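You operate a simulated robot arm through the tools that you are given. There is no shell and no other tool.

You are at the controls of a simulated two-armed robot. One attempt, no reset.

Task
Hold the lamp stand on the top of the steel workbench steady with one hand and flip the lamp switch the other way with the other.
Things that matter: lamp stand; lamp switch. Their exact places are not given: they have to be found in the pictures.

It is judged by the outcome, as a careful person would: the job done as asked, and still so three seconds after it is handed in. It fails if anything else is knocked over, pushed out of place, dropped, spilled or broken.

Robot
Two 7-joint arms with two-finger parallel grippers on one trunk, on a base that moves. Base frame: it is fixed to the floor where the robot stands at the start and does not move with it; the origin is under the middle of the robot, x ahead of it, y to its left, z up. Units: m, rad, N and s.
The left shoulder is at the start at [0.02, 0.138, 1.3], the right one opposite. With the tool pointing down near the work surface each hand reaches from about 0.1 to 0.5 m from the robot's upright axis, wherever it stands, measured 20 degrees to its own side. Places, roughly: lamp stand [0, -2, 1]; lamp switch [0, -1.9, 0.9]. Payload 1.57 kg a hand.
The tool frame of a hand sits at the grasp point between the pads (the TCP): z along the fingers, y along the line on which they close. The tips reach 0.03 m beyond it. The gripper opens to 0.08 m. The fingers are 0.017 m wide and 0.012 m thick; the gripper's body (0.04 by 0.082 m) begins 0.08 m behind the TCP.
Orientation is told as [roll, pitch, yaw] about the base's x, y, z axes, in that order, counted from this pose: with the fingers straight down and closing along the base's y, the tool's x points along the base's -x, its y along +y and its z along -z.

Tools
- The arms move only by the tool apply_moves. It takes "left_motion", "right_motion" or both (then of equal length, played together; a hand with none holds still); each is a list that holds one entry, the list of rows, each a list of 7 numbers: the shift along the tool's x, y, z in m, then the turn, a rotation vector about the tool's x, y, z in rad, then the finger opening in m, from 0 to 0.08. In form: [[[dx, dy, dz, wx, wy, wz, claw], ...]]. A call has 1 to 20 rows; each row is the pose to reach, as a shift and turn from the pose commanded when the call began, along the tool's axes at that moment. Rows are played at 5 a second. More than 0.05 m and 0.15 rad between two rows, or a gripper value outside its range, and nothing of the call is played. A pose out of reach is approached as far as the arm can. The call stops where the force on the tool passes 40 N (or 10 N more than at its start, if that is more) or the arm is blocked; 0.2 s more then pass. Each finger travels about 0.045 m/s and halts on what it meets, pressing with about 43 N; the grip force reading is that of the motor and also rises with nothing between the fingers. The clock runs only during rows and for 0.2 s after the last one: add rows that repeat a pose to give the fingers time. It gives the time, the measured TCP pose, the force on the tool (base axes), the opening and the grip force at its end, in the units of the frame above (readings bear some noise), with the torque about the TCP (base axes, N m) and any sound that the robot's microphone picked up.
- Cameras (640 x 400 px; columns grow to the right, rows downward): "scene" is now at [0.1935, 0.0056, 1.2159]; the picture's right is [0.07, -1.00, 0.00], its down [-0.27, -0.02, -0.96] and it looks along [0.96, 0.07, -0.27] (base axes); focal length 214 px, centre (320, 200). "left" rides on the left gripper at [0.072, 0.007, -0.122] in its tool frame; the picture's right is [-0.09, 1.00, 0.00], its down [-0.84, -0.08, -0.54] and it looks along [-0.54, -0.05, 0.84] (tool axes); focal length 238 px, centre (320, 200). "right" rides on the right gripper at [0.072, -0.007, -0.122] in its tool frame; the picture's right is [0.09, 1.00, 0.00], its down [-0.84, 0.08, -0.54] and it looks along [-0.54, 0.05, 0.84] (tool axes); focal length 238 px, centre (320, 200).
- grab_frame(camera): a new picture of that camera. No time passes.
- lift_body(by): slides the trunk up (or, below 0, down) by that many m; the arms and the scene camera ride with it, the base frame stays. It gives what a move gives, with no picture.
- steer(legs): drives the robot by 1 to 6 legs, each [ahead, left, turn to the left] in m, m and rad, along the robot's own axes; the way and the turn of a leg run together, so that a leg with both is an arc; at most 1.5 m and 3.142 rad a leg. The arms and the cameras ride along, it lands a little off, and it stops where it bumps. It gives what a move gives.
- head_to(pan, tilt): turns the head with the scene camera to pan (to the left, within 1.047 rad either way) and tilt (down, from -0.506 to 1.204), counted from straight ahead of the robot. It gives what a move gives.
- point_at(camera, pixels): there is no depth. For up to 12 entries [column, row, z] of the newest picture of that camera ("zoom" is the newest enlarged one), the place [x, y] in the base frame at which the ray of that pixel passes the height z, good to about 0.002 m. No time passes.
- zoom(camera, box): a new picture of the part [left, top, right, bottom] of that camera's present view, enlarged. No time passes.
- hand_in(): hands the job in; it is judged then, once.

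Unless the task says otherwise, let go and move clear before handing in.

The tools are called after "Call:" as a command line: name --argument value ..., lists and objects as JSON in quotes. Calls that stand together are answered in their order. apply_moves: Moves the arms, as the interface text tells. Its arguments: {"type":"object","properties":{"left_motion":{"type":"array","items":{"type":"array","items":{"type":"array","items":{"type":"number"}}}},"right_motion":{"type":"array","items":{"type":"array","items":{"type":"array","items":{"type":"number"}}}}},"required":[]} The other tools are called the same way: lift_body (by) moves the trunk up or down; steer (legs) drives the base; head_to (pan, tilt) turns the head that bears the scene camera; grab_frame (camera) takes a picture; point_at (camera, pixels) gives the place at which the rays of pixels pass given heights; zoom (camera, box) takes an enlarged picture of a part of a camera's view; hand_in () hands the job in.

At the start:

```text
time_s: 0.0
left_ee_pos: [0.3568, 0.1553, 1.1922]
left_tool_rot: [0.008, 0.033, 0.0]
left_force: [0.2, 0.8, 0.5]
left_ft_torque: [-0.01, -0.01, -0.01]
left_gripper_width: 0.0801
left_finger_force: 0.0
right_ee_pos: [0.3853, -0.1424, 1.1906]
right_tool_rot: [0.0, 0.0, -0.001]
right_force: [0.2, -0.4, 0.4]
right_ft_torque: [-0.02, -0.02, 0.03]
right_gripper_width: 0.0799
right_finger_force: 0.1
trunk travel left (down, up): [-0.675, 0.565]
robot x, y, heading: [-0.0008, 0.0031, -0.002]
head pan, tilt (commanded): [0.075, 0.274]
```

scene: 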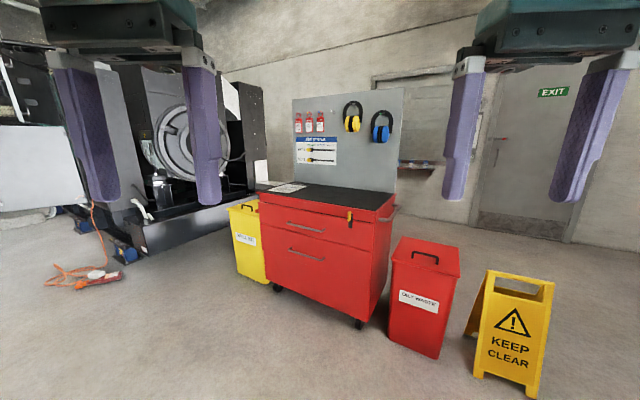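
right: 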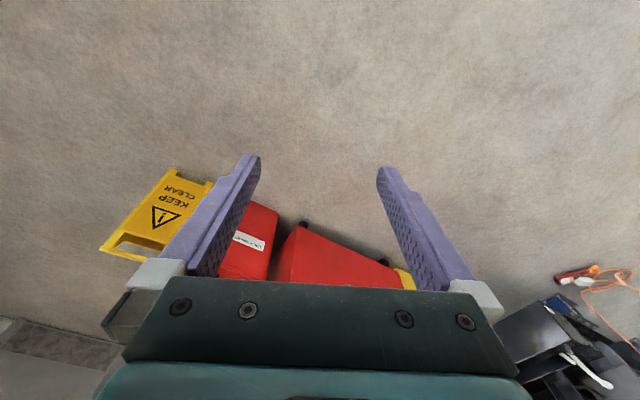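
left: 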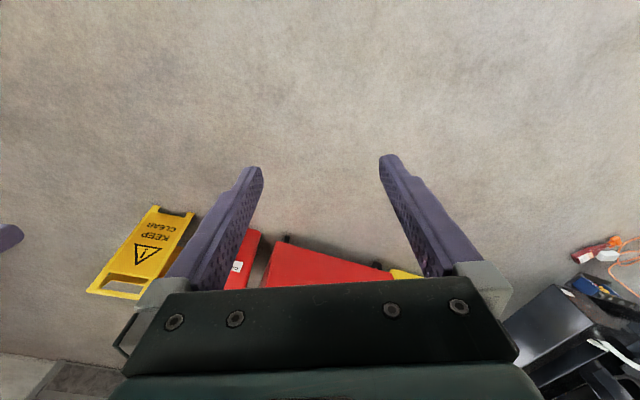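

The pictures show a tool cart ahead but no lamp; the lamp stand should be about 2 m to my right. I turn the head right to look.

Call:
head_to --pan -1.047 --tilt 0.3

Call:
grab_frame --camera "scene"

```text
time_s: 1.4
left_ee_pos: [0.3561, 0.1541, 1.1912]
left_tool_rot: [0.008, 0.036, 0.001]
left_force: [0.0, 0.0, 0.0]
left_ft_torque: [-0.01, 0.0, -0.01]
left_gripper_width: 0.08
left_finger_force: 0.1
right_ee_pos: [0.3851, -0.1418, 1.1909]
right_tool_rot: [-0.001, 0.0, -0.001]
right_force: [-0.9, -0.6, -0.3]
right_ft_torque: [0.0, 0.02, 0.02]
right_gripper_width: 0.08
right_finger_force: 0.1
trunk travel left (down, up): [-0.675, 0.565]
robot x, y, heading: [0.0016, -0.0018, 0.002]
head pan, tilt (commanded): [-1.047, 0.3]
```

```text
taken
```

scene: 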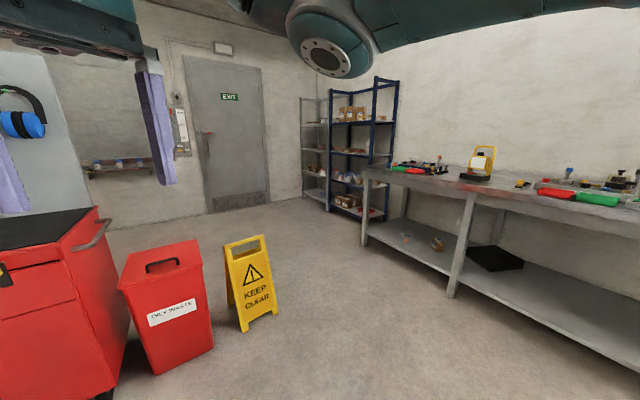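

A workbench stands to the right, with a yellow work-light on a black base near pixel (480,165). I turn the robot to face it.

Call:
steer --legs '[[0, 0, -1.571]]'

Call:
head_to --pan 0 --tilt 0.3

Call:
grab_frame --camera "scene"

```text
time_s: 5.5
left_ee_pos: [0.1634, -0.3527, 1.191]
left_tool_rot: [0.006, 0.036, -1.548]
left_force: [-0.1, -0.6, 0.0]
left_ft_torque: [-0.02, -0.01, 0.01]
left_gripper_width: 0.0803
left_finger_force: 0.0
right_ee_pos: [-0.1328, -0.3886, 1.1918]
right_tool_rot: [-0.001, -0.001, -1.551]
right_force: [0.8, -0.9, -0.1]
right_ft_torque: [0.0, -0.03, -0.02]
right_gripper_width: 0.08
right_finger_force: 0.1
trunk travel left (down, up): [-0.675, 0.565]
robot x, y, heading: [0.0014, -0.0008, -1.546]
head pan, tilt (commanded): [-1.047, 0.3]
```

```text
time_s: 6.8
left_ee_pos: [0.1614, -0.3536, 1.1917]
left_tool_rot: [0.008, 0.036, -1.548]
left_force: [0.3, -0.2, 0.3]
left_ft_torque: [-0.02, -0.03, 0.02]
left_gripper_width: 0.0801
left_finger_force: 0.1
right_ee_pos: [-0.1337, -0.3891, 1.1914]
right_tool_rot: [0.0, 0.001, -1.551]
right_force: [-0.3, -0.6, 0.5]
right_ft_torque: [0.0, -0.01, -0.02]
right_gripper_width: 0.0802
right_finger_force: 0.1
trunk travel left (down, up): [-0.675, 0.565]
robot x, y, heading: [-0.0004, 0.0031, -1.554]
head pan, tilt (commanded): [0.0, 0.3]
```

```text
taken
```

scene: 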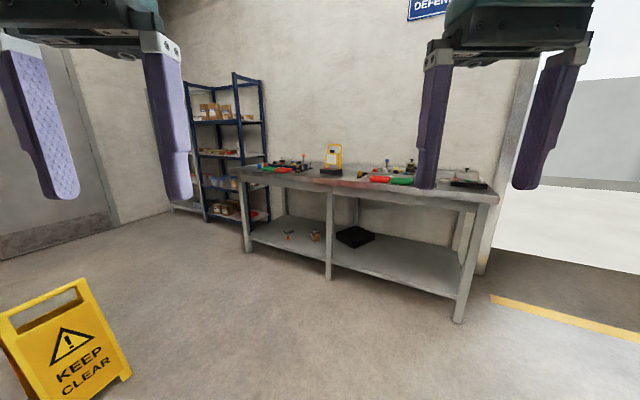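

Call:
zoom --camera "scene" --box '[240, 130, 500, 290]'

Call:
point_at --camera "scene" --pixels '[[332, 174, 0.9], [245, 170, 0.9], [497, 195, 0.9], [245, 250, 0.0], [328, 278, 0.0], [459, 323, 0.0], [332, 174, 0.85]]'

```text
2.46 times, centred on (370, 210) of scene
```

zoom: 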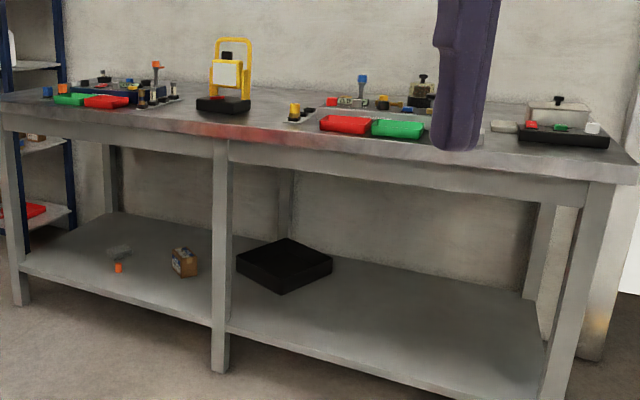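

```text
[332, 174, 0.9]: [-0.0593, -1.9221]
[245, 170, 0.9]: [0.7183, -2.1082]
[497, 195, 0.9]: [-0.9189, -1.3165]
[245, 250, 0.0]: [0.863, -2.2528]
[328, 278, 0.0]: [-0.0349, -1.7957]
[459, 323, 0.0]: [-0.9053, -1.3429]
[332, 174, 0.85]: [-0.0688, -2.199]
```

The lamp is the yellow work-light with a black base at zoom (225,75). The bench front runs obliquely, from roughly (-0.9,-1.34) to (0.86,-2.25). I drive closer in stages and face the bench squarely.

Call:
steer --legs '[[1.1, 0.33, 0], [0, 0, -0.49]]'

Call:
head_to --pan 0 --tilt 0.4

Call:
grab_frame --camera "scene"

```text
time_s: 14.1
left_ee_pos: [0.3106, -1.4948, 1.1919]
left_tool_rot: [0.007, 0.038, -2.062]
left_force: [0.4, -0.7, -0.4]
left_ft_torque: [-0.01, -0.02, -0.01]
left_gripper_width: 0.0798
left_finger_force: 0.0
right_ee_pos: [0.0345, -1.3798, 1.1901]
right_tool_rot: [0.0, 0.001, -2.067]
right_force: [0.0, 0.7, -0.3]
right_ft_torque: [-0.01, 0.02, -0.02]
right_gripper_width: 0.0802
right_finger_force: 0.0
trunk travel left (down, up): [-0.675, 0.565]
robot x, y, heading: [0.3436, -1.1104, -2.065]
head pan, tilt (commanded): [0.0, 0.3]
```

```text
time_s: 14.8
left_ee_pos: [0.311, -1.4949, 1.1901]
left_tool_rot: [0.007, 0.036, -2.063]
left_force: [-1.0, -0.4, -0.1]
left_ft_torque: [-0.03, -0.01, 0.02]
left_gripper_width: 0.0802
left_finger_force: 0.1
right_ee_pos: [0.0345, -1.3791, 1.1901]
right_tool_rot: [0.0, 0.001, -2.068]
right_force: [-0.6, 0.2, 0.0]
right_ft_torque: [0.02, 0.01, -0.06]
right_gripper_width: 0.08
right_finger_force: 0.1
trunk travel left (down, up): [-0.675, 0.565]
robot x, y, heading: [0.343, -1.1046, -2.065]
head pan, tilt (commanded): [0.0, 0.4]
```

```text
taken
```

scene: 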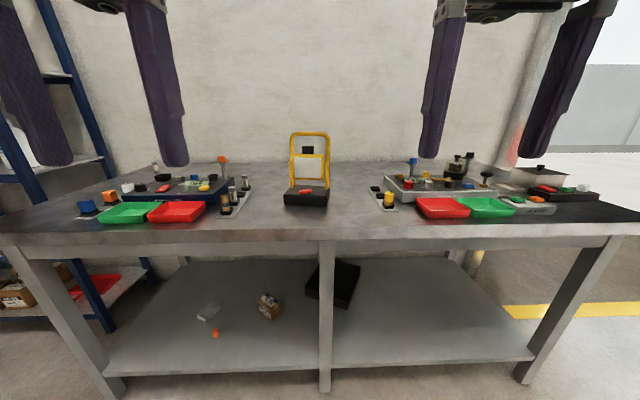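

Call:
zoom --camera "scene" --box '[260, 120, 360, 220]'

Call:
point_at --camera "scene" --pixels '[[284, 205, 0.88], [326, 206, 0.88], [320, 242, 0.88], [320, 242, 0.85], [305, 191, 0.92], [3, 234, 0.88], [636, 230, 0.88], [118, 400, 0], [323, 391, 0], [520, 383, 0]]'

```text
4.00 times, centred on (310, 170) of scene
```

zoom: 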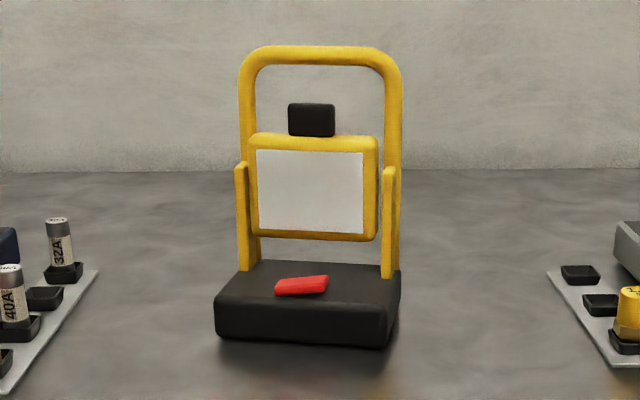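

```text
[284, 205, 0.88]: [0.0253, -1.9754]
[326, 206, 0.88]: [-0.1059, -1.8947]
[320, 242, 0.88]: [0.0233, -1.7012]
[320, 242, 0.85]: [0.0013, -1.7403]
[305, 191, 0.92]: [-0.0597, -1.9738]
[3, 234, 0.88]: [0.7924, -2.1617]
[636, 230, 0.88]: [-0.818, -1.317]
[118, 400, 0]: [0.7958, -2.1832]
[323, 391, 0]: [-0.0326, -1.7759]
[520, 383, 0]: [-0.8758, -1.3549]
```

The red rocker sits on the lamp's base at zoom (302,285) and its right end looks raised. Before driving nearer I look down to see how much room my base has in front of the bench.

Call:
head_to --pan 0 --tilt 1.2

Call:
grab_frame --camera "scene"

Call:
grab_frame --camera "left"

Call:
grab_frame --camera "right"

```text
time_s: 15.9
left_ee_pos: [0.3101, -1.4942, 1.1909]
left_tool_rot: [0.006, 0.037, -2.062]
left_force: [0.7, -0.8, -0.8]
left_ft_torque: [-0.02, -0.02, -0.01]
left_gripper_width: 0.0797
left_finger_force: 0.0
right_ee_pos: [0.0355, -1.38, 1.1913]
right_tool_rot: [0.0, 0.001, -2.066]
right_force: [-0.5, -0.2, -0.3]
right_ft_torque: [0.01, -0.01, 0.02]
right_gripper_width: 0.0801
right_finger_force: 0.1
trunk travel left (down, up): [-0.675, 0.565]
robot x, y, heading: [0.3425, -1.106, -2.068]
head pan, tilt (commanded): [0.0, 1.201]
```

```text
taken
```

scene: 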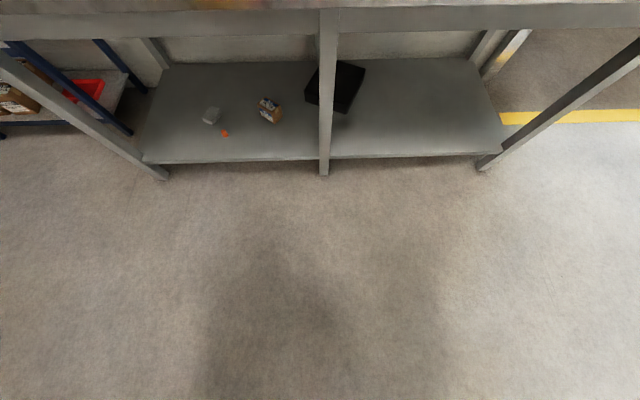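

```text
taken
```

left: 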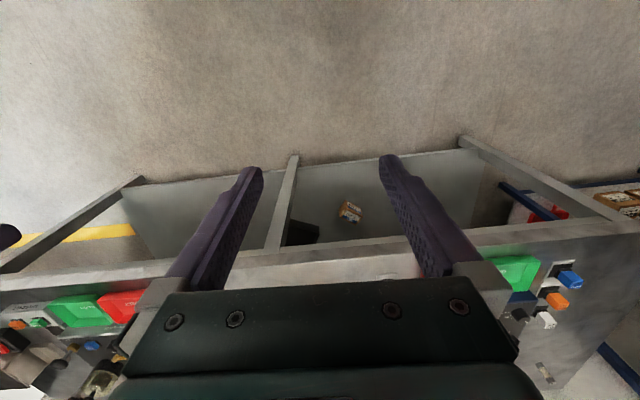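

```text
taken
```

right: 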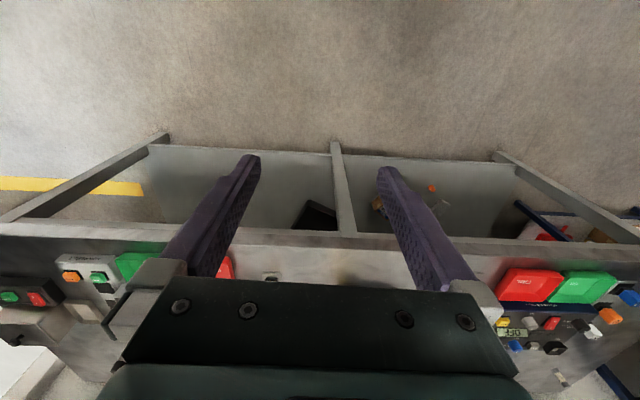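

The bench front is about 0.7 m ahead and no base is visible below me. I raise the trunk so the hands clear the lamp top, then creep forward.

Call:
lift_body --by 0.12

Call:
steer --legs '[[0.3, 0.0, 0]]'

Call:
head_to --pan 0 --tilt 0.7

Call:
grab_frame --camera "scene"

```text
time_s: 17.4
left_ee_pos: [0.3102, -1.4958, 1.3104]
left_tool_rot: [0.009, 0.037, -2.062]
left_force: [-0.7, -0.5, 0.5]
left_ft_torque: [0.01, -0.01, 0.01]
left_gripper_width: 0.0799
left_finger_force: 0.0
right_ee_pos: [0.0349, -1.379, 1.3124]
right_tool_rot: [0.0, -0.001, -2.065]
right_force: [0.1, 0.0, -0.8]
right_ft_torque: [0.03, -0.04, 0.04]
right_gripper_width: 0.08
right_finger_force: 0.0
trunk travel left (down, up): [-0.795, 0.445]
robot x, y, heading: [0.3434, -1.105, -2.068]
head pan, tilt (commanded): [0.0, 1.201]
```

```text
time_s: 19.5
left_ee_pos: [0.1662, -1.759, 1.311]
left_tool_rot: [0.007, 0.037, -2.065]
left_force: [0.0, -0.4, -0.3]
left_ft_torque: [-0.03, 0.04, -0.04]
left_gripper_width: 0.0799
left_finger_force: 0.1
right_ee_pos: [-0.1097, -1.6423, 1.312]
right_tool_rot: [-0.001, 0.0, -2.068]
right_force: [-0.7, -0.1, -0.9]
right_ft_torque: [0.01, -0.02, 0.0]
right_gripper_width: 0.0799
right_finger_force: 0.2
trunk travel left (down, up): [-0.795, 0.445]
robot x, y, heading: [0.2007, -1.3696, -2.071]
head pan, tilt (commanded): [0.0, 1.201]
```

```text
time_s: 20.4
left_ee_pos: [0.1661, -1.7582, 1.3099]
left_tool_rot: [0.006, 0.037, -2.062]
left_force: [-0.4, -0.5, -0.4]
left_ft_torque: [0.0, 0.0, 0.0]
left_gripper_width: 0.0801
left_finger_force: 0.0
right_ee_pos: [-0.1098, -1.643, 1.3115]
right_tool_rot: [0.0, 0.0, -2.068]
right_force: [-0.2, -0.5, 0.3]
right_ft_torque: [0.0, 0.01, -0.02]
right_gripper_width: 0.08
right_finger_force: 0.1
trunk travel left (down, up): [-0.795, 0.445]
robot x, y, heading: [0.1985, -1.3752, -2.069]
head pan, tilt (commanded): [0.0, 0.7]
```

```text
taken
```

scene: 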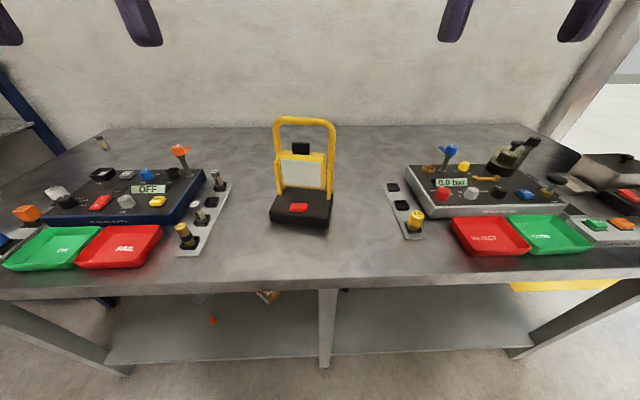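

Call:
zoom --camera "scene" --box '[250, 100, 360, 240]'

Call:
point_at --camera "scene" --pixels '[[270, 217, 0.88], [327, 226, 0.88], [298, 207, 0.92], [305, 122, 1.13], [305, 122, 1.15], [320, 283, 0.85], [320, 272, 0.88]]'

```text
2.86 times, centred on (305, 170) of scene
```

zoom: 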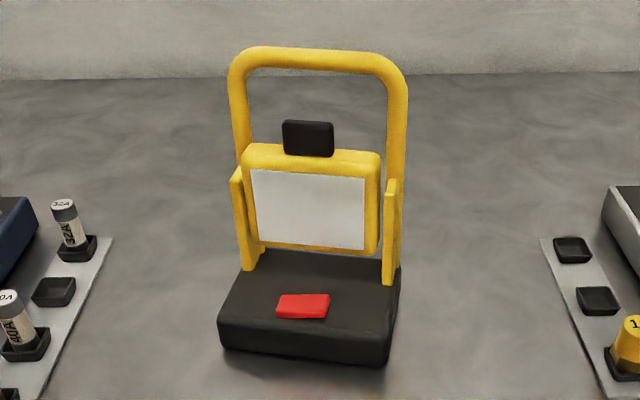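

```text
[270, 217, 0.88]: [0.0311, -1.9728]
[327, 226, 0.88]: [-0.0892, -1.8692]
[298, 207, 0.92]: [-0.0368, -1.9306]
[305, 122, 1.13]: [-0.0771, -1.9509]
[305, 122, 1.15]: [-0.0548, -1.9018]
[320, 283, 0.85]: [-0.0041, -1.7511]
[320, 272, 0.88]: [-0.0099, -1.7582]
```

Call:
point_at --camera "zoom" --pixels '[[218, 347, 0.86], [218, 347, 0.88], [218, 347, 0.9], [385, 366, 0.86], [385, 366, 0.88], [385, 366, 0.9], [303, 306, 0.92], [329, 300, 0.93], [280, 308, 0.92], [320, 55, 1.13], [320, 55, 1.15]]'

```text
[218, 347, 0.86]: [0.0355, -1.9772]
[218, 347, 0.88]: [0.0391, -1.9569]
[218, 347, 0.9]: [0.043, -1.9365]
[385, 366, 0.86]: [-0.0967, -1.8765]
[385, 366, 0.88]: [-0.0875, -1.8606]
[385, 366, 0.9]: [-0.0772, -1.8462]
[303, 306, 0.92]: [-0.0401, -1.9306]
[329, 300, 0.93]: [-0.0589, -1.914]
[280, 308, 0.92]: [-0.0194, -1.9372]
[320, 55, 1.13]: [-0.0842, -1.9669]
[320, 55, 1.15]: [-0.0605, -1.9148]
```

Comparing the two views, the bench top is at about z=0.90, the lamp's handle bar at about z=1.14, and the red rocker (zoom (303,306)) near (-0.04,-1.92,0.94). I inch 0.1 m nearer and 0.04 m left.

Call:
steer --legs '[[0.06, 0.04, 0], [0.04, 0, 0]]'

Call:
head_to --pan 0 --tilt 0.85

Call:
grab_frame --camera "scene"

Call:
zoom --camera "scene" --box '[240, 80, 400, 240]'

```text
time_s: 21.9
left_ee_pos: [0.153, -1.867, 1.3113]
left_tool_rot: [0.007, 0.036, -2.065]
left_force: [0.2, 0.2, -0.5]
left_ft_torque: [-0.03, -0.02, 0.0]
left_gripper_width: 0.0803
left_finger_force: 0.1
right_ee_pos: [-0.1227, -1.7516, 1.3114]
right_tool_rot: [0.001, -0.001, -2.069]
right_force: [0.6, -1.1, -1.1]
right_ft_torque: [-0.02, 0.0, -0.02]
right_gripper_width: 0.0802
right_finger_force: 0.1
trunk travel left (down, up): [-0.795, 0.445]
robot x, y, heading: [0.1851, -1.4873, -2.072]
head pan, tilt (commanded): [0.0, 0.7]
```

```text
time_s: 22.6
left_ee_pos: [0.1519, -1.8676, 1.3104]
left_tool_rot: [0.008, 0.037, -2.063]
left_force: [0.2, -0.4, -0.9]
left_ft_torque: [0.01, -0.04, -0.02]
left_gripper_width: 0.08
left_finger_force: 0.0
right_ee_pos: [-0.1231, -1.7507, 1.3102]
right_tool_rot: [0.0, 0.001, -2.069]
right_force: [-0.4, -0.2, 0.3]
right_ft_torque: [0.01, -0.01, -0.02]
right_gripper_width: 0.0801
right_finger_force: 0.1
trunk travel left (down, up): [-0.795, 0.445]
robot x, y, heading: [0.1864, -1.4793, -2.072]
head pan, tilt (commanded): [0.0, 0.85]
```

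```text
taken
```

scene: 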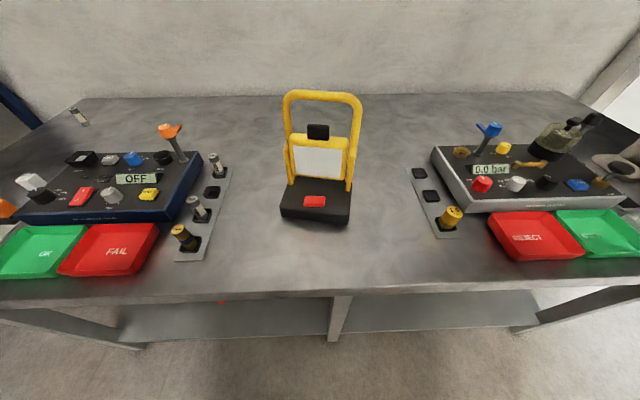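

```text
2.50 times, centred on (320, 160) of scene
```

zoom: 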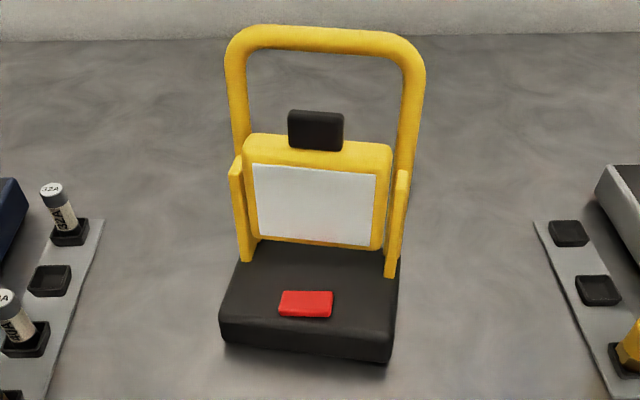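

Call:
point_at --camera "zoom" --pixels '[[221, 341, 0.9], [388, 362, 0.9], [283, 304, 0.94], [328, 304, 0.945], [240, 256, 0.93], [398, 270, 0.93], [232, 50, 1.14], [320, 38, 1.14], [415, 55, 1.14], [220, 325, 0.925], [390, 340, 0.925]]'

Call:
grab_frame --camera "right"

Call:
grab_frame --camera "left"

```text
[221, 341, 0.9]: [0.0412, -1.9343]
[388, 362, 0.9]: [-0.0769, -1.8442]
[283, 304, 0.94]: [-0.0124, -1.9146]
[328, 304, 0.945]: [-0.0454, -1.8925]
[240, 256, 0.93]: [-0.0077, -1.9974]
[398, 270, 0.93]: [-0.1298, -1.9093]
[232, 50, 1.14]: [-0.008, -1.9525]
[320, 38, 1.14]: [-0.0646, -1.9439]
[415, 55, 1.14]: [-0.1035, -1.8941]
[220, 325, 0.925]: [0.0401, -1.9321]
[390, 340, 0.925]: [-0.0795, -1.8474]
```

```text
taken
```

right: 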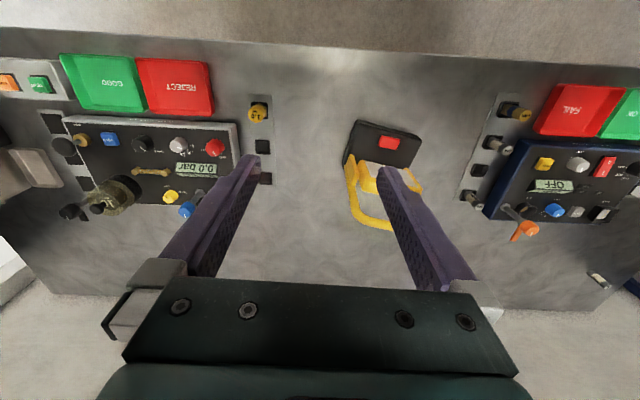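

```text
taken
```

left: 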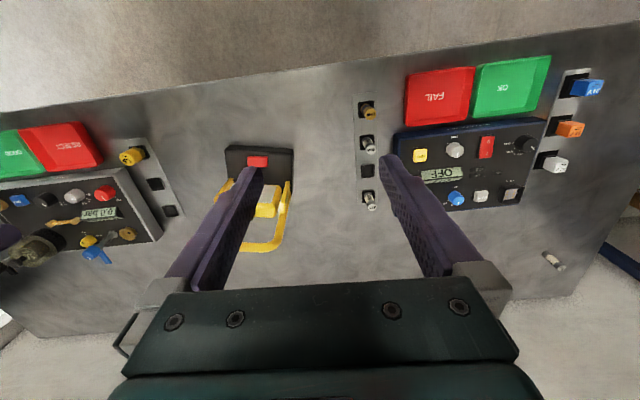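

Call:
zoom --camera "right" --box '[320, 110, 450, 240]'

Call:
point_at --camera "zoom" --pixels '[[320, 200, 0.9]]'

Call:
zoom --camera "left" --box '[200, 130, 320, 260]'

```text
3.08 times, centred on (385, 175) of right
```

zoom: 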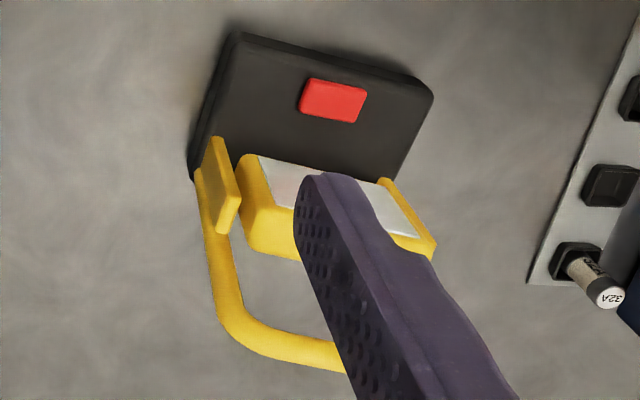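

```text
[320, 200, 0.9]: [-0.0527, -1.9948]
```

```text
3.08 times, centred on (260, 195) of left
```

zoom: 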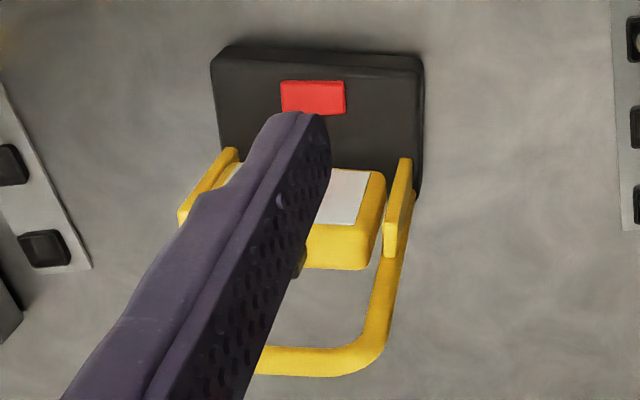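

Call:
point_at --camera "zoom" --pixels '[[310, 362, 1.12], [310, 362, 1.14], [310, 362, 1.16], [375, 335, 1.14], [418, 62, 0.93], [212, 60, 0.93], [282, 96, 0.94], [345, 97, 0.94], [313, 82, 0.94], [418, 190, 0.93], [222, 50, 0.92]]'

Call:
zoom --camera "right" --box '[320, 110, 450, 240]'

Call:
point_at --camera "zoom" --pixels '[[280, 345, 1.12], [280, 345, 1.14], [280, 345, 1.16], [226, 305, 1.14], [299, 97, 0.94], [367, 102, 0.94], [333, 100, 0.94], [432, 92, 0.93], [240, 33, 0.93]]'

```text
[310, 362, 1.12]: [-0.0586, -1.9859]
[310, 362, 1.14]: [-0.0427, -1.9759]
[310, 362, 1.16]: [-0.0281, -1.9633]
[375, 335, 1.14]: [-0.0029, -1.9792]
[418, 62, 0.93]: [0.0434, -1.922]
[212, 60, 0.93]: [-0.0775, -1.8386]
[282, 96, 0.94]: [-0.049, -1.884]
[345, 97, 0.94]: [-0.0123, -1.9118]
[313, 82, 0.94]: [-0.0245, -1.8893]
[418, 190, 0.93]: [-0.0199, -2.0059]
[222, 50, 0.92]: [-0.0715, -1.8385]
```

```text
3.08 times, centred on (385, 175) of right
```

zoom: 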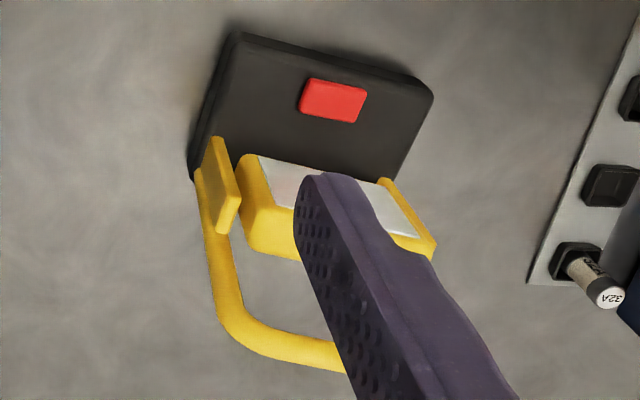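

```text
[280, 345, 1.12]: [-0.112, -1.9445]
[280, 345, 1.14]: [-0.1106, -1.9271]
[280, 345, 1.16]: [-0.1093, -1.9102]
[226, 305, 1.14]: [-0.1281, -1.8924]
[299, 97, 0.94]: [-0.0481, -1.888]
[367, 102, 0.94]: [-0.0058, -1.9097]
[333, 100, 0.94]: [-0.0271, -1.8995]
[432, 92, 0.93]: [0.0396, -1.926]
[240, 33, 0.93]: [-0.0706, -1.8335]
```

Three views agree. The rocker centre is at about (-0.029,-1.90,0.94), and the bar centre at about (-0.077,-1.966,1.125), at the rear edge of the base, with the lamp turned about -0.15 rad from my heading. I first turn the left wrist in place so its fingers close front-to-back across the bar.

Call:
apply_moves --left_motion '[[[0, 0, 0, 0, 0, 0.144, 0.08], [0, 0, 0, 0, 0, 0.288, 0.08], [0, 0, 0, 0, 0, 0.432, 0.08], [0, 0, 0, 0, 0, 0.576, 0.08], [0, 0, 0, 0, 0, 0.72, 0.08], [0, 0, 0, 0, 0, 0.864, 0.08], [0, 0, 0, 0, 0, 1.008, 0.08], [0, 0, 0, 0, 0, 1.152, 0.08], [0, 0, 0, 0, 0, 1.296, 0.08], [0, 0, 0, 0, 0, 1.44, 0.08], [0, 0, 0, 0, 0, 1.584, 0.08], [0, 0, 0, 0, 0, 1.728, 0.08]]]'

Call:
zoom --camera "right" --box '[320, 110, 450, 240]'

Call:
grab_frame --camera "left"

Call:
grab_frame --camera "scene"

```text
time_s: 25.2
left_ee_pos: [0.1518, -1.867, 1.3107]
left_tool_rot: [-0.038, 0.001, 2.489]
left_force: [0.5, 0.3, 0.1]
left_ft_torque: [-0.01, -0.02, 0.02]
left_gripper_width: 0.0801
left_finger_force: 0.1
right_ee_pos: [-0.1216, -1.75, 1.3105]
right_tool_rot: [-0.001, -0.001, -2.068]
right_force: [0.4, 0.7, 0.7]
right_ft_torque: [0.02, -0.04, -0.01]
right_gripper_width: 0.0798
right_finger_force: 0.2
trunk travel left (down, up): [-0.795, 0.445]
robot x, y, heading: [0.1895, -1.4817, -2.07]
head pan, tilt (commanded): [0.0, 0.85]
```

```text
3.08 times, centred on (385, 175) of right
```

zoom: 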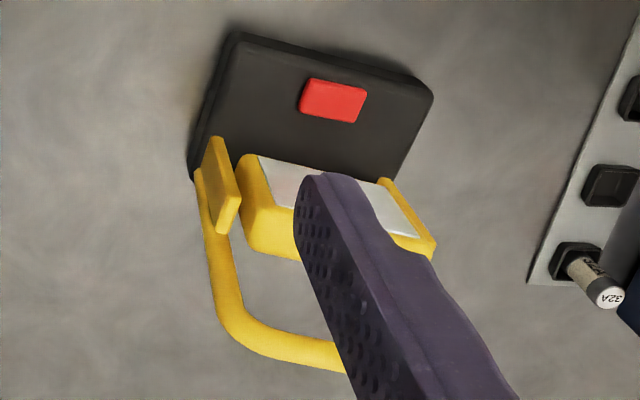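

```text
taken
```

left: 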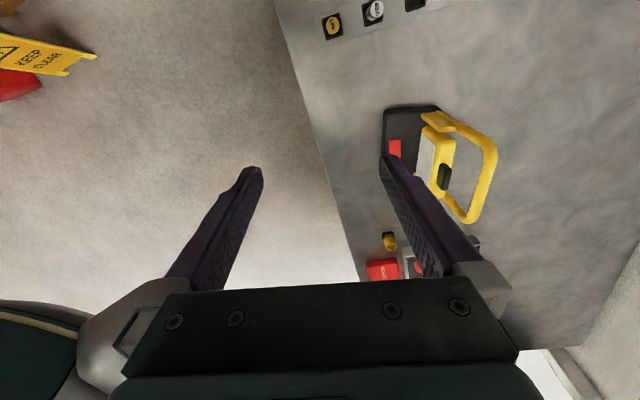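

```text
taken
```

scene: 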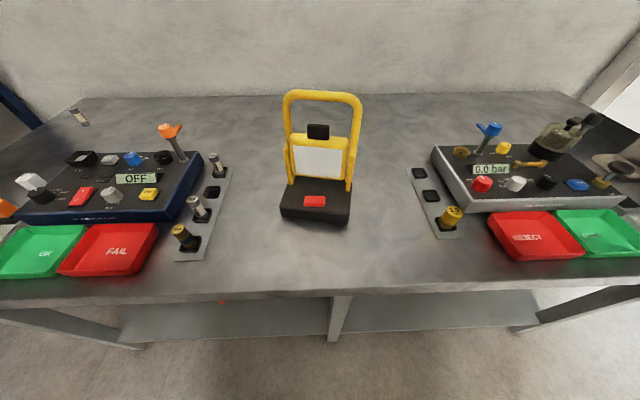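

Call:
zoom --camera "left" --box '[370, 90, 510, 240]'

Call:
point_at --camera "zoom" --pixels '[[460, 200, 1.125], [560, 130, 1.125]]'

```text
2.67 times, centred on (440, 165) of left
```

zoom: 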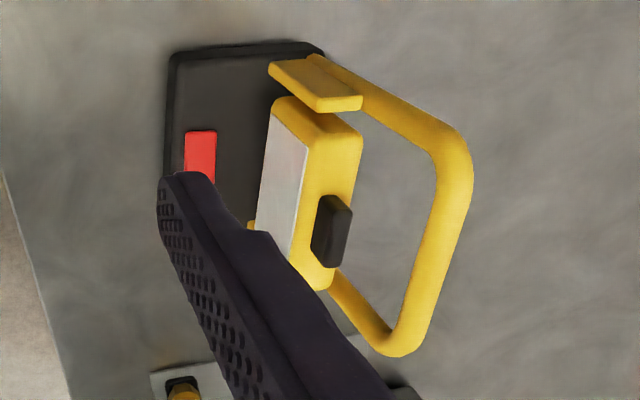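

```text
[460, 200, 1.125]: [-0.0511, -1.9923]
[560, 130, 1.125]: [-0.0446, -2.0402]
```

Call:
point_at --camera "zoom" --pixels '[[456, 185, 1.125], [436, 250, 1.125], [417, 310, 1.125], [436, 250, 1.11], [436, 250, 1.14], [310, 60, 0.93], [172, 60, 0.93], [335, 215, 1.07], [335, 215, 1.05], [338, 130, 1.03], [200, 130, 0.94], [200, 170, 0.935]]'

```text
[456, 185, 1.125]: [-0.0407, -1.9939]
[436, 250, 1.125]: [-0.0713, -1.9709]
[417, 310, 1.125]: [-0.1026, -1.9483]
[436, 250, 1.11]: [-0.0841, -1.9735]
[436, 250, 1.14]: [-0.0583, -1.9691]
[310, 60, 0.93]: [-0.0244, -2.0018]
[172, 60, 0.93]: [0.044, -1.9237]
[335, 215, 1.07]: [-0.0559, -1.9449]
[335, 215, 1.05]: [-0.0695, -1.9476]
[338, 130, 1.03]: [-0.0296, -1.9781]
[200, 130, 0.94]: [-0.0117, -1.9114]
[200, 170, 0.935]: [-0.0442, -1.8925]
```

The side view puts the bar centre at about (-0.058,-1.981,1.125) where I want to grip, a little left of its middle. I bring the left hand to a tilted pre-grasp about 0.09 m behind it along the fingers.

Call:
apply_moves --left_motion '[[[-0.01225, 0.0214, 0.0131, -0.0798, 0, 0, 0.08], [-0.0245, 0.0428, 0.02625, -0.1595, 0, 0, 0.08], [-0.03675, 0.0642, 0.0394, -0.2393, 0, 0, 0.08], [-0.049, 0.0856, 0.0525, -0.319, 0, 0, 0.08], [-0.06125, 0.107, 0.0656, -0.3988, 0, 0, 0.08], [-0.0735, 0.1284, 0.07875, -0.4785, 0, 0, 0.08], [-0.08575, 0.1498, 0.0919, -0.5583, 0, 0, 0.08], [-0.098, 0.1712, 0.105, -0.638, 0, 0, 0.08], [-0.098, 0.1712, 0.105, -0.638, 0, 0, 0.08]]]'

Call:
grab_frame --camera "left"

Call:
grab_frame --camera "scene"

Call:
grab_frame --camera "right"

```text
time_s: 27.2
left_ee_pos: [-0.0257, -1.9416, 1.2]
left_tool_rot: [0.603, 0.002, 2.49]
left_force: [0.4, 0.0, 0.1]
left_ft_torque: [-0.02, 0.03, -0.04]
left_gripper_width: 0.0797
left_finger_force: 0.1
right_ee_pos: [-0.1222, -1.7497, 1.3113]
right_tool_rot: [0.0, 0.001, -2.068]
right_force: [-0.3, 0.6, 0.4]
right_ft_torque: [0.0, -0.04, 0.01]
right_gripper_width: 0.08
right_finger_force: 0.1
trunk travel left (down, up): [-0.795, 0.445]
robot x, y, heading: [0.1862, -1.4787, -2.065]
head pan, tilt (commanded): [0.0, 0.85]
```

```text
taken
```

left: 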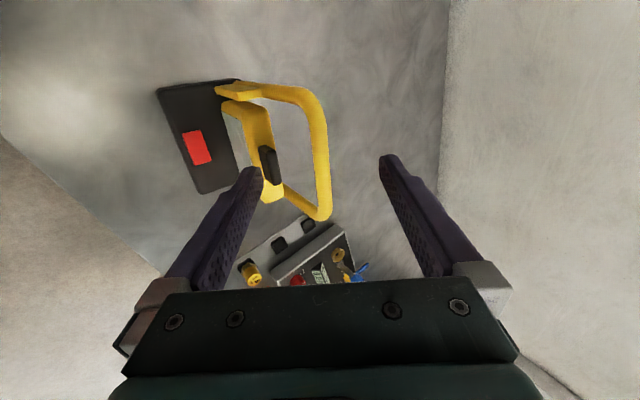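

```text
taken
```

scene: 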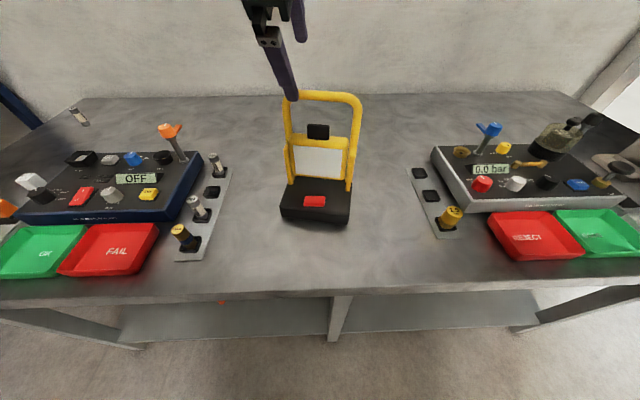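

```text
taken
```

right: 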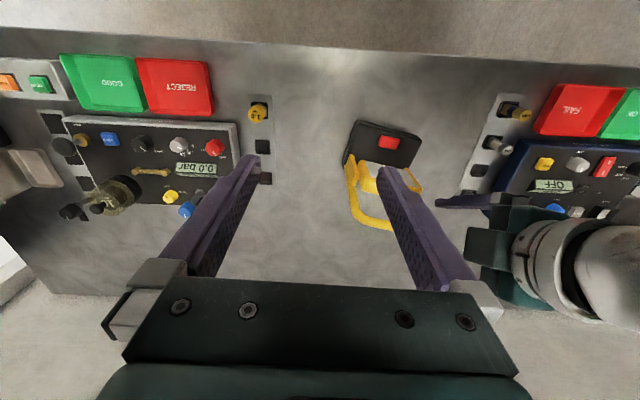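

Call:
zoom --camera "left" --box '[230, 70, 400, 240]'

```text
2.35 times, centred on (315, 155) of left
```

zoom: 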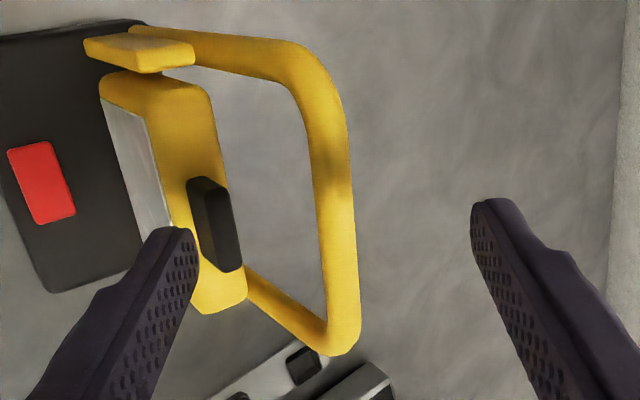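

Call:
point_at --camera "zoom" --pixels '[[331, 160, 1.11], [331, 160, 1.125], [331, 160, 1.14], [340, 250, 1.11], [340, 250, 1.125], [340, 250, 1.14], [325, 105, 1.125], [343, 310, 1.125]]'

```text
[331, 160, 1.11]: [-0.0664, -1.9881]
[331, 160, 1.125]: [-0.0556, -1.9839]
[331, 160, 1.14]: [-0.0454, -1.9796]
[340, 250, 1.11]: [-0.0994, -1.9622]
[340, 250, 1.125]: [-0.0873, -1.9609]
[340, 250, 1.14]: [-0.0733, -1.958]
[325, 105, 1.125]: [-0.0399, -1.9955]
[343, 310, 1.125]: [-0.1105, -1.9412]
```

Call:
point_at --camera "zoom" --pixels '[[208, 182, 1.04], [208, 182, 1.06], [208, 182, 1.08], [235, 262, 1.04], [235, 262, 1.06], [235, 262, 1.08], [165, 45, 0.98], [165, 45, 1.0]]'

Call:
point_at --camera "scene" --pixels '[[318, 125, 1.04], [318, 125, 1.06], [318, 125, 1.08], [307, 130, 1.06], [329, 130, 1.06]]'

```text
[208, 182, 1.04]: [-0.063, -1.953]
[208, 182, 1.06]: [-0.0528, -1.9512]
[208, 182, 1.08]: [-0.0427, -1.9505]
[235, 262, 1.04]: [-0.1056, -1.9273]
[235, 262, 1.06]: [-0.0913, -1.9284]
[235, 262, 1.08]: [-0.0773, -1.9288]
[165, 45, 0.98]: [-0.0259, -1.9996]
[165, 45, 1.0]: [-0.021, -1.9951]
```

```text
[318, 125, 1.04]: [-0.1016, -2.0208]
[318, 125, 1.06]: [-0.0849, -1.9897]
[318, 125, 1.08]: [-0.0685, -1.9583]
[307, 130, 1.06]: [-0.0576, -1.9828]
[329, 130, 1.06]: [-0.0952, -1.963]
```

The bar passes centrally between the open fingers (zoom x≈331–343), and the knob top sits lower and in front of it. I shift a bit left and advance most of the way along the fingers, with the opening at 0.06.

Call:
apply_moves --left_motion '[[[0.004, 0, 0.015, 0, 0, 0, 0.07], [0.0076, 0, 0.03, 0, 0, 0, 0.06], [0.0076, 0, 0.045, 0, 0, 0, 0.06], [0.0076, 0, 0.06, 0, 0, 0, 0.06], [0.0076, 0, 0.06, 0, 0, 0, 0.06]]]'

Call:
zoom --camera "left" --box '[220, 70, 420, 270]'

Call:
zoom --camera "scene" --box '[240, 60, 400, 220]'

```text
time_s: 28.4
left_ee_pos: [-0.0386, -1.9718, 1.1495]
left_tool_rot: [0.601, 0.003, 2.489]
left_force: [-0.5, -0.5, 0.1]
left_ft_torque: [0.0, 0.01, -0.02]
left_gripper_width: 0.0601
left_finger_force: 0.0
right_ee_pos: [-0.1231, -1.7512, 1.3111]
right_tool_rot: [0.0, 0.001, -2.069]
right_force: [-0.3, -0.6, -0.3]
right_ft_torque: [-0.03, -0.02, 0.05]
right_gripper_width: 0.0799
right_finger_force: 0.0
trunk travel left (down, up): [-0.795, 0.445]
robot x, y, heading: [0.186, -1.4798, -2.071]
head pan, tilt (commanded): [0.0, 0.85]
```

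```text
2.00 times, centred on (320, 170) of left
```

zoom: 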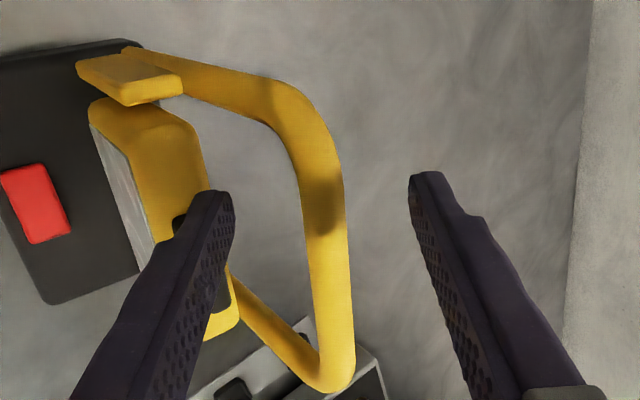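

```text
2.50 times, centred on (320, 140) of scene
```

zoom: 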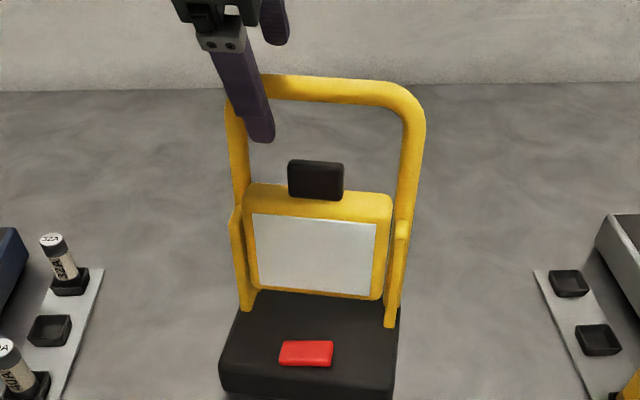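

Call:
zoom --camera "left" --box '[220, 70, 420, 270]'

Call:
point_at --camera "zoom" --pixels '[[320, 170, 1.12], [320, 170, 1.13], [329, 250, 1.12], [329, 250, 1.13], [329, 250, 1.11]]'

```text
2.00 times, centred on (320, 170) of left
```

zoom: 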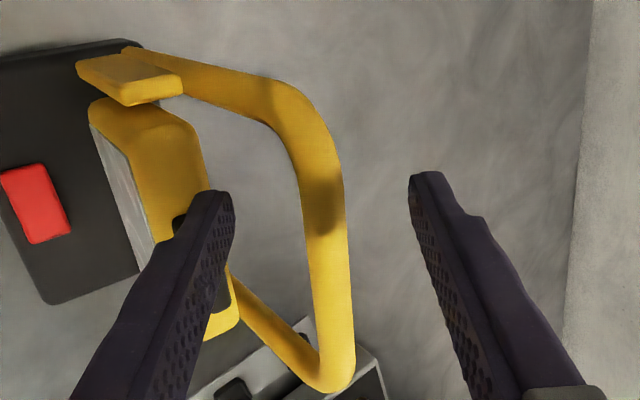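

```text
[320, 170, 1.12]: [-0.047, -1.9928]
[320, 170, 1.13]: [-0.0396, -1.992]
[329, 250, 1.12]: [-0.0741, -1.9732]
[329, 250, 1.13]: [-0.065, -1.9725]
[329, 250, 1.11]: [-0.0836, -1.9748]
```

The bar remains centred between the fingertips (zoom x≈323 against tips at 235 and 410). I advance the last 0.026 m and narrow to 0.034 before checking the centring.

Call:
apply_moves --left_motion '[[[0, 0.0007, 0.013, 0, 0, 0, 0.06], [0, 0.0015, 0.026, 0, 0, 0, 0.06], [0, 0.0015, 0.026, 0, 0, 0, 0.05], [0, 0.0015, 0.026, 0, 0, 0, 0.04], [0, 0.0015, 0.026, 0, 0, 0, 0.034], [0, 0.0015, 0.026, 0, 0, 0, 0.034]]]'

Call:
zoom --camera "left" --box '[260, 130, 380, 250]'

Call:
zoom --camera "scene" --box '[270, 70, 370, 150]'

Call:
zoom --camera "right" --box '[330, 110, 510, 270]'

```text
time_s: 29.8
left_ee_pos: [-0.0505, -1.9847, 1.1295]
left_tool_rot: [0.601, 0.002, 2.491]
left_force: [-0.2, -0.2, -0.6]
left_ft_torque: [0.0, -0.01, 0.02]
left_gripper_width: 0.0341
left_finger_force: 0.1
right_ee_pos: [-0.1225, -1.7511, 1.3115]
right_tool_rot: [0.0, -0.001, -2.069]
right_force: [0.5, 0.7, 0.3]
right_ft_torque: [-0.03, 0.0, 0.01]
right_gripper_width: 0.0797
right_finger_force: 0.0
trunk travel left (down, up): [-0.795, 0.445]
robot x, y, heading: [0.1838, -1.479, -2.066]
head pan, tilt (commanded): [0.0, 0.85]
```

```text
3.33 times, centred on (320, 190) of left
```

zoom: 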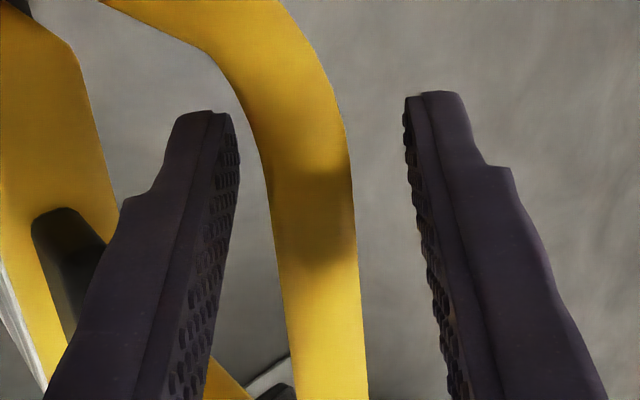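

```text
5.00 times, centred on (320, 110) of scene
```

zoom: 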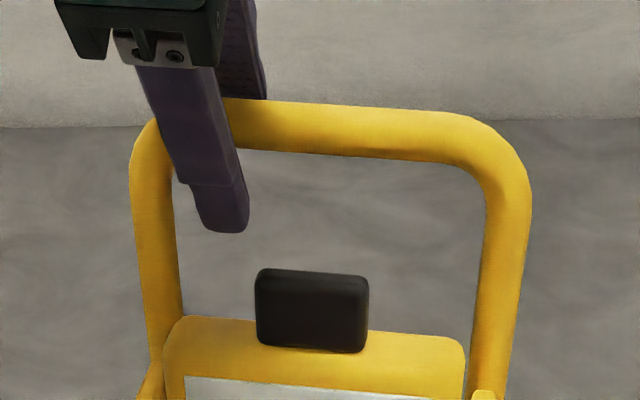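

```text
2.50 times, centred on (420, 190) of right
```

zoom: 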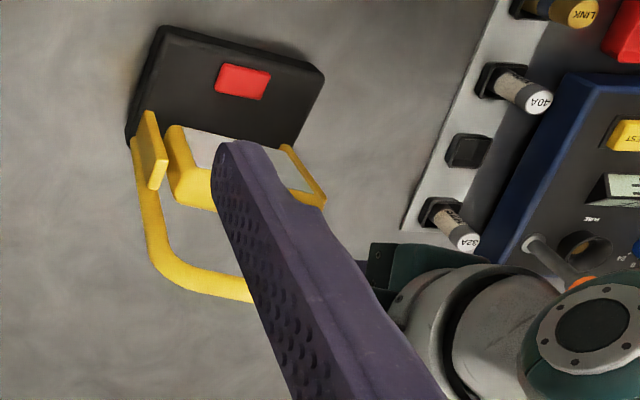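

The bar lies at the TCP and centred within about 1 mm, but the pads sit at the start of the corner bend. I slide 6 mm right onto the straight part and then close to hold the stand.

Call:
apply_moves --left_motion '[[[-0.003, -0.0005, 0, 0, 0, 0, 0.034], [-0.006, -0.0005, 0, 0, 0, 0, 0.034], [-0.006, -0.0005, 0, 0, 0, 0, 0.028], [-0.006, -0.0005, 0, 0, 0, 0, 0.022], [-0.006, -0.0005, 0, 0, 0, 0, 0.022]]]'

Call:
zoom --camera "left" --box '[260, 130, 380, 250]'

```text
time_s: 31.0
left_ee_pos: [-0.0563, -1.9819, 1.1279]
left_tool_rot: [0.6, 0.003, 2.492]
left_force: [-0.5, -0.1, 0.9]
left_ft_torque: [-0.01, 0.0, -0.01]
left_gripper_width: 0.0217
left_finger_force: 0.0
right_ee_pos: [-0.123, -1.7503, 1.3106]
right_tool_rot: [0.001, -0.001, -2.068]
right_force: [-0.7, -0.3, 0.2]
right_ft_torque: [0.01, -0.02, 0.0]
right_gripper_width: 0.08
right_finger_force: 0.1
trunk travel left (down, up): [-0.795, 0.445]
robot x, y, heading: [0.187, -1.4793, -2.071]
head pan, tilt (commanded): [0.0, 0.85]
```

```text
3.33 times, centred on (320, 190) of left
```

zoom: 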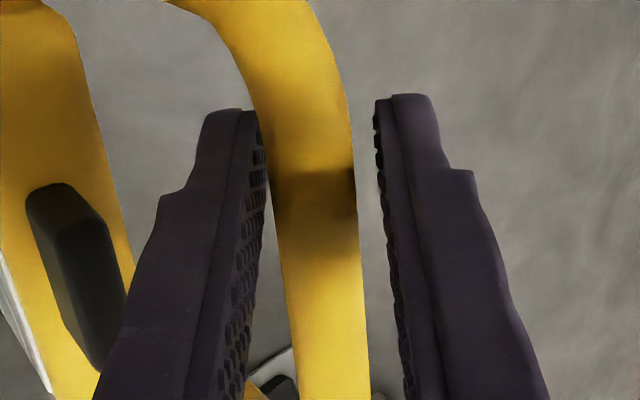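

The bar is about 1 mm off-centre toward the front finger, so I correct that and close gently to a full grip.

Call:
apply_moves --left_motion '[[[-0.003, -0.0012, 0, 0, 0, 0, 0.022], [-0.003, -0.0012, 0, 0, 0, 0, 0.019], [-0.003, -0.0012, 0, 0, 0, 0, 0.016], [-0.003, -0.0012, 0, 0, 0, 0, 0.013], [-0.003, -0.0012, 0, 0, 0, 0, 0.01], [-0.003, -0.0012, 0, 0, 0, 0, 0.006], [-0.003, -0.0012, 0, 0, 0, 0, 0.0], [-0.003, -0.0012, 0, 0, 0, 0, 0.0], [-0.003, -0.0012, 0, 0, 0, 0, 0.0]]]'

Call:
zoom --camera "left" --box '[260, 130, 380, 250]'

Call:
zoom --camera "scene" --box '[240, 80, 400, 240]'

```text
time_s: 33.0
left_ee_pos: [-0.0576, -1.979, 1.1274]
left_tool_rot: [0.599, 0.002, 2.49]
left_force: [0.3, -0.3, 0.3]
left_ft_torque: [-0.05, -0.05, -0.06]
left_gripper_width: 0.0157
left_finger_force: 31.4
right_ee_pos: [-0.1221, -1.7509, 1.3107]
right_tool_rot: [-0.001, -0.002, -2.068]
right_force: [0.4, 0.7, -1.0]
right_ft_torque: [0.02, -0.02, 0.01]
right_gripper_width: 0.0799
right_finger_force: 0.0
trunk travel left (down, up): [-0.795, 0.445]
robot x, y, heading: [0.1876, -1.4795, -2.072]
head pan, tilt (commanded): [0.0, 0.85]
```

```text
3.33 times, centred on (320, 190) of left
```

zoom: 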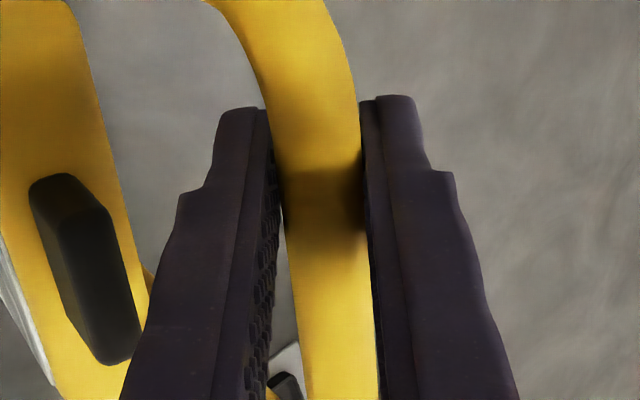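

```text
2.50 times, centred on (320, 160) of scene
```

zoom: 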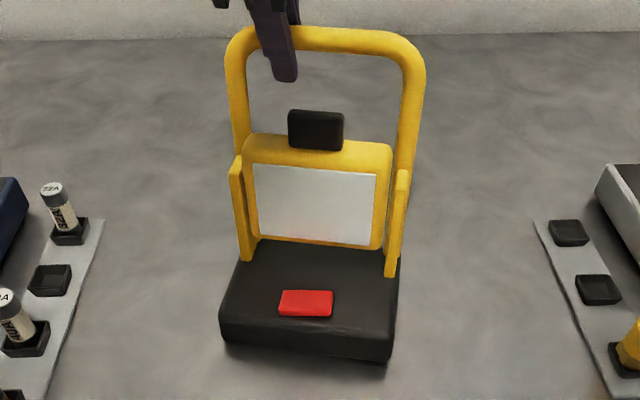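

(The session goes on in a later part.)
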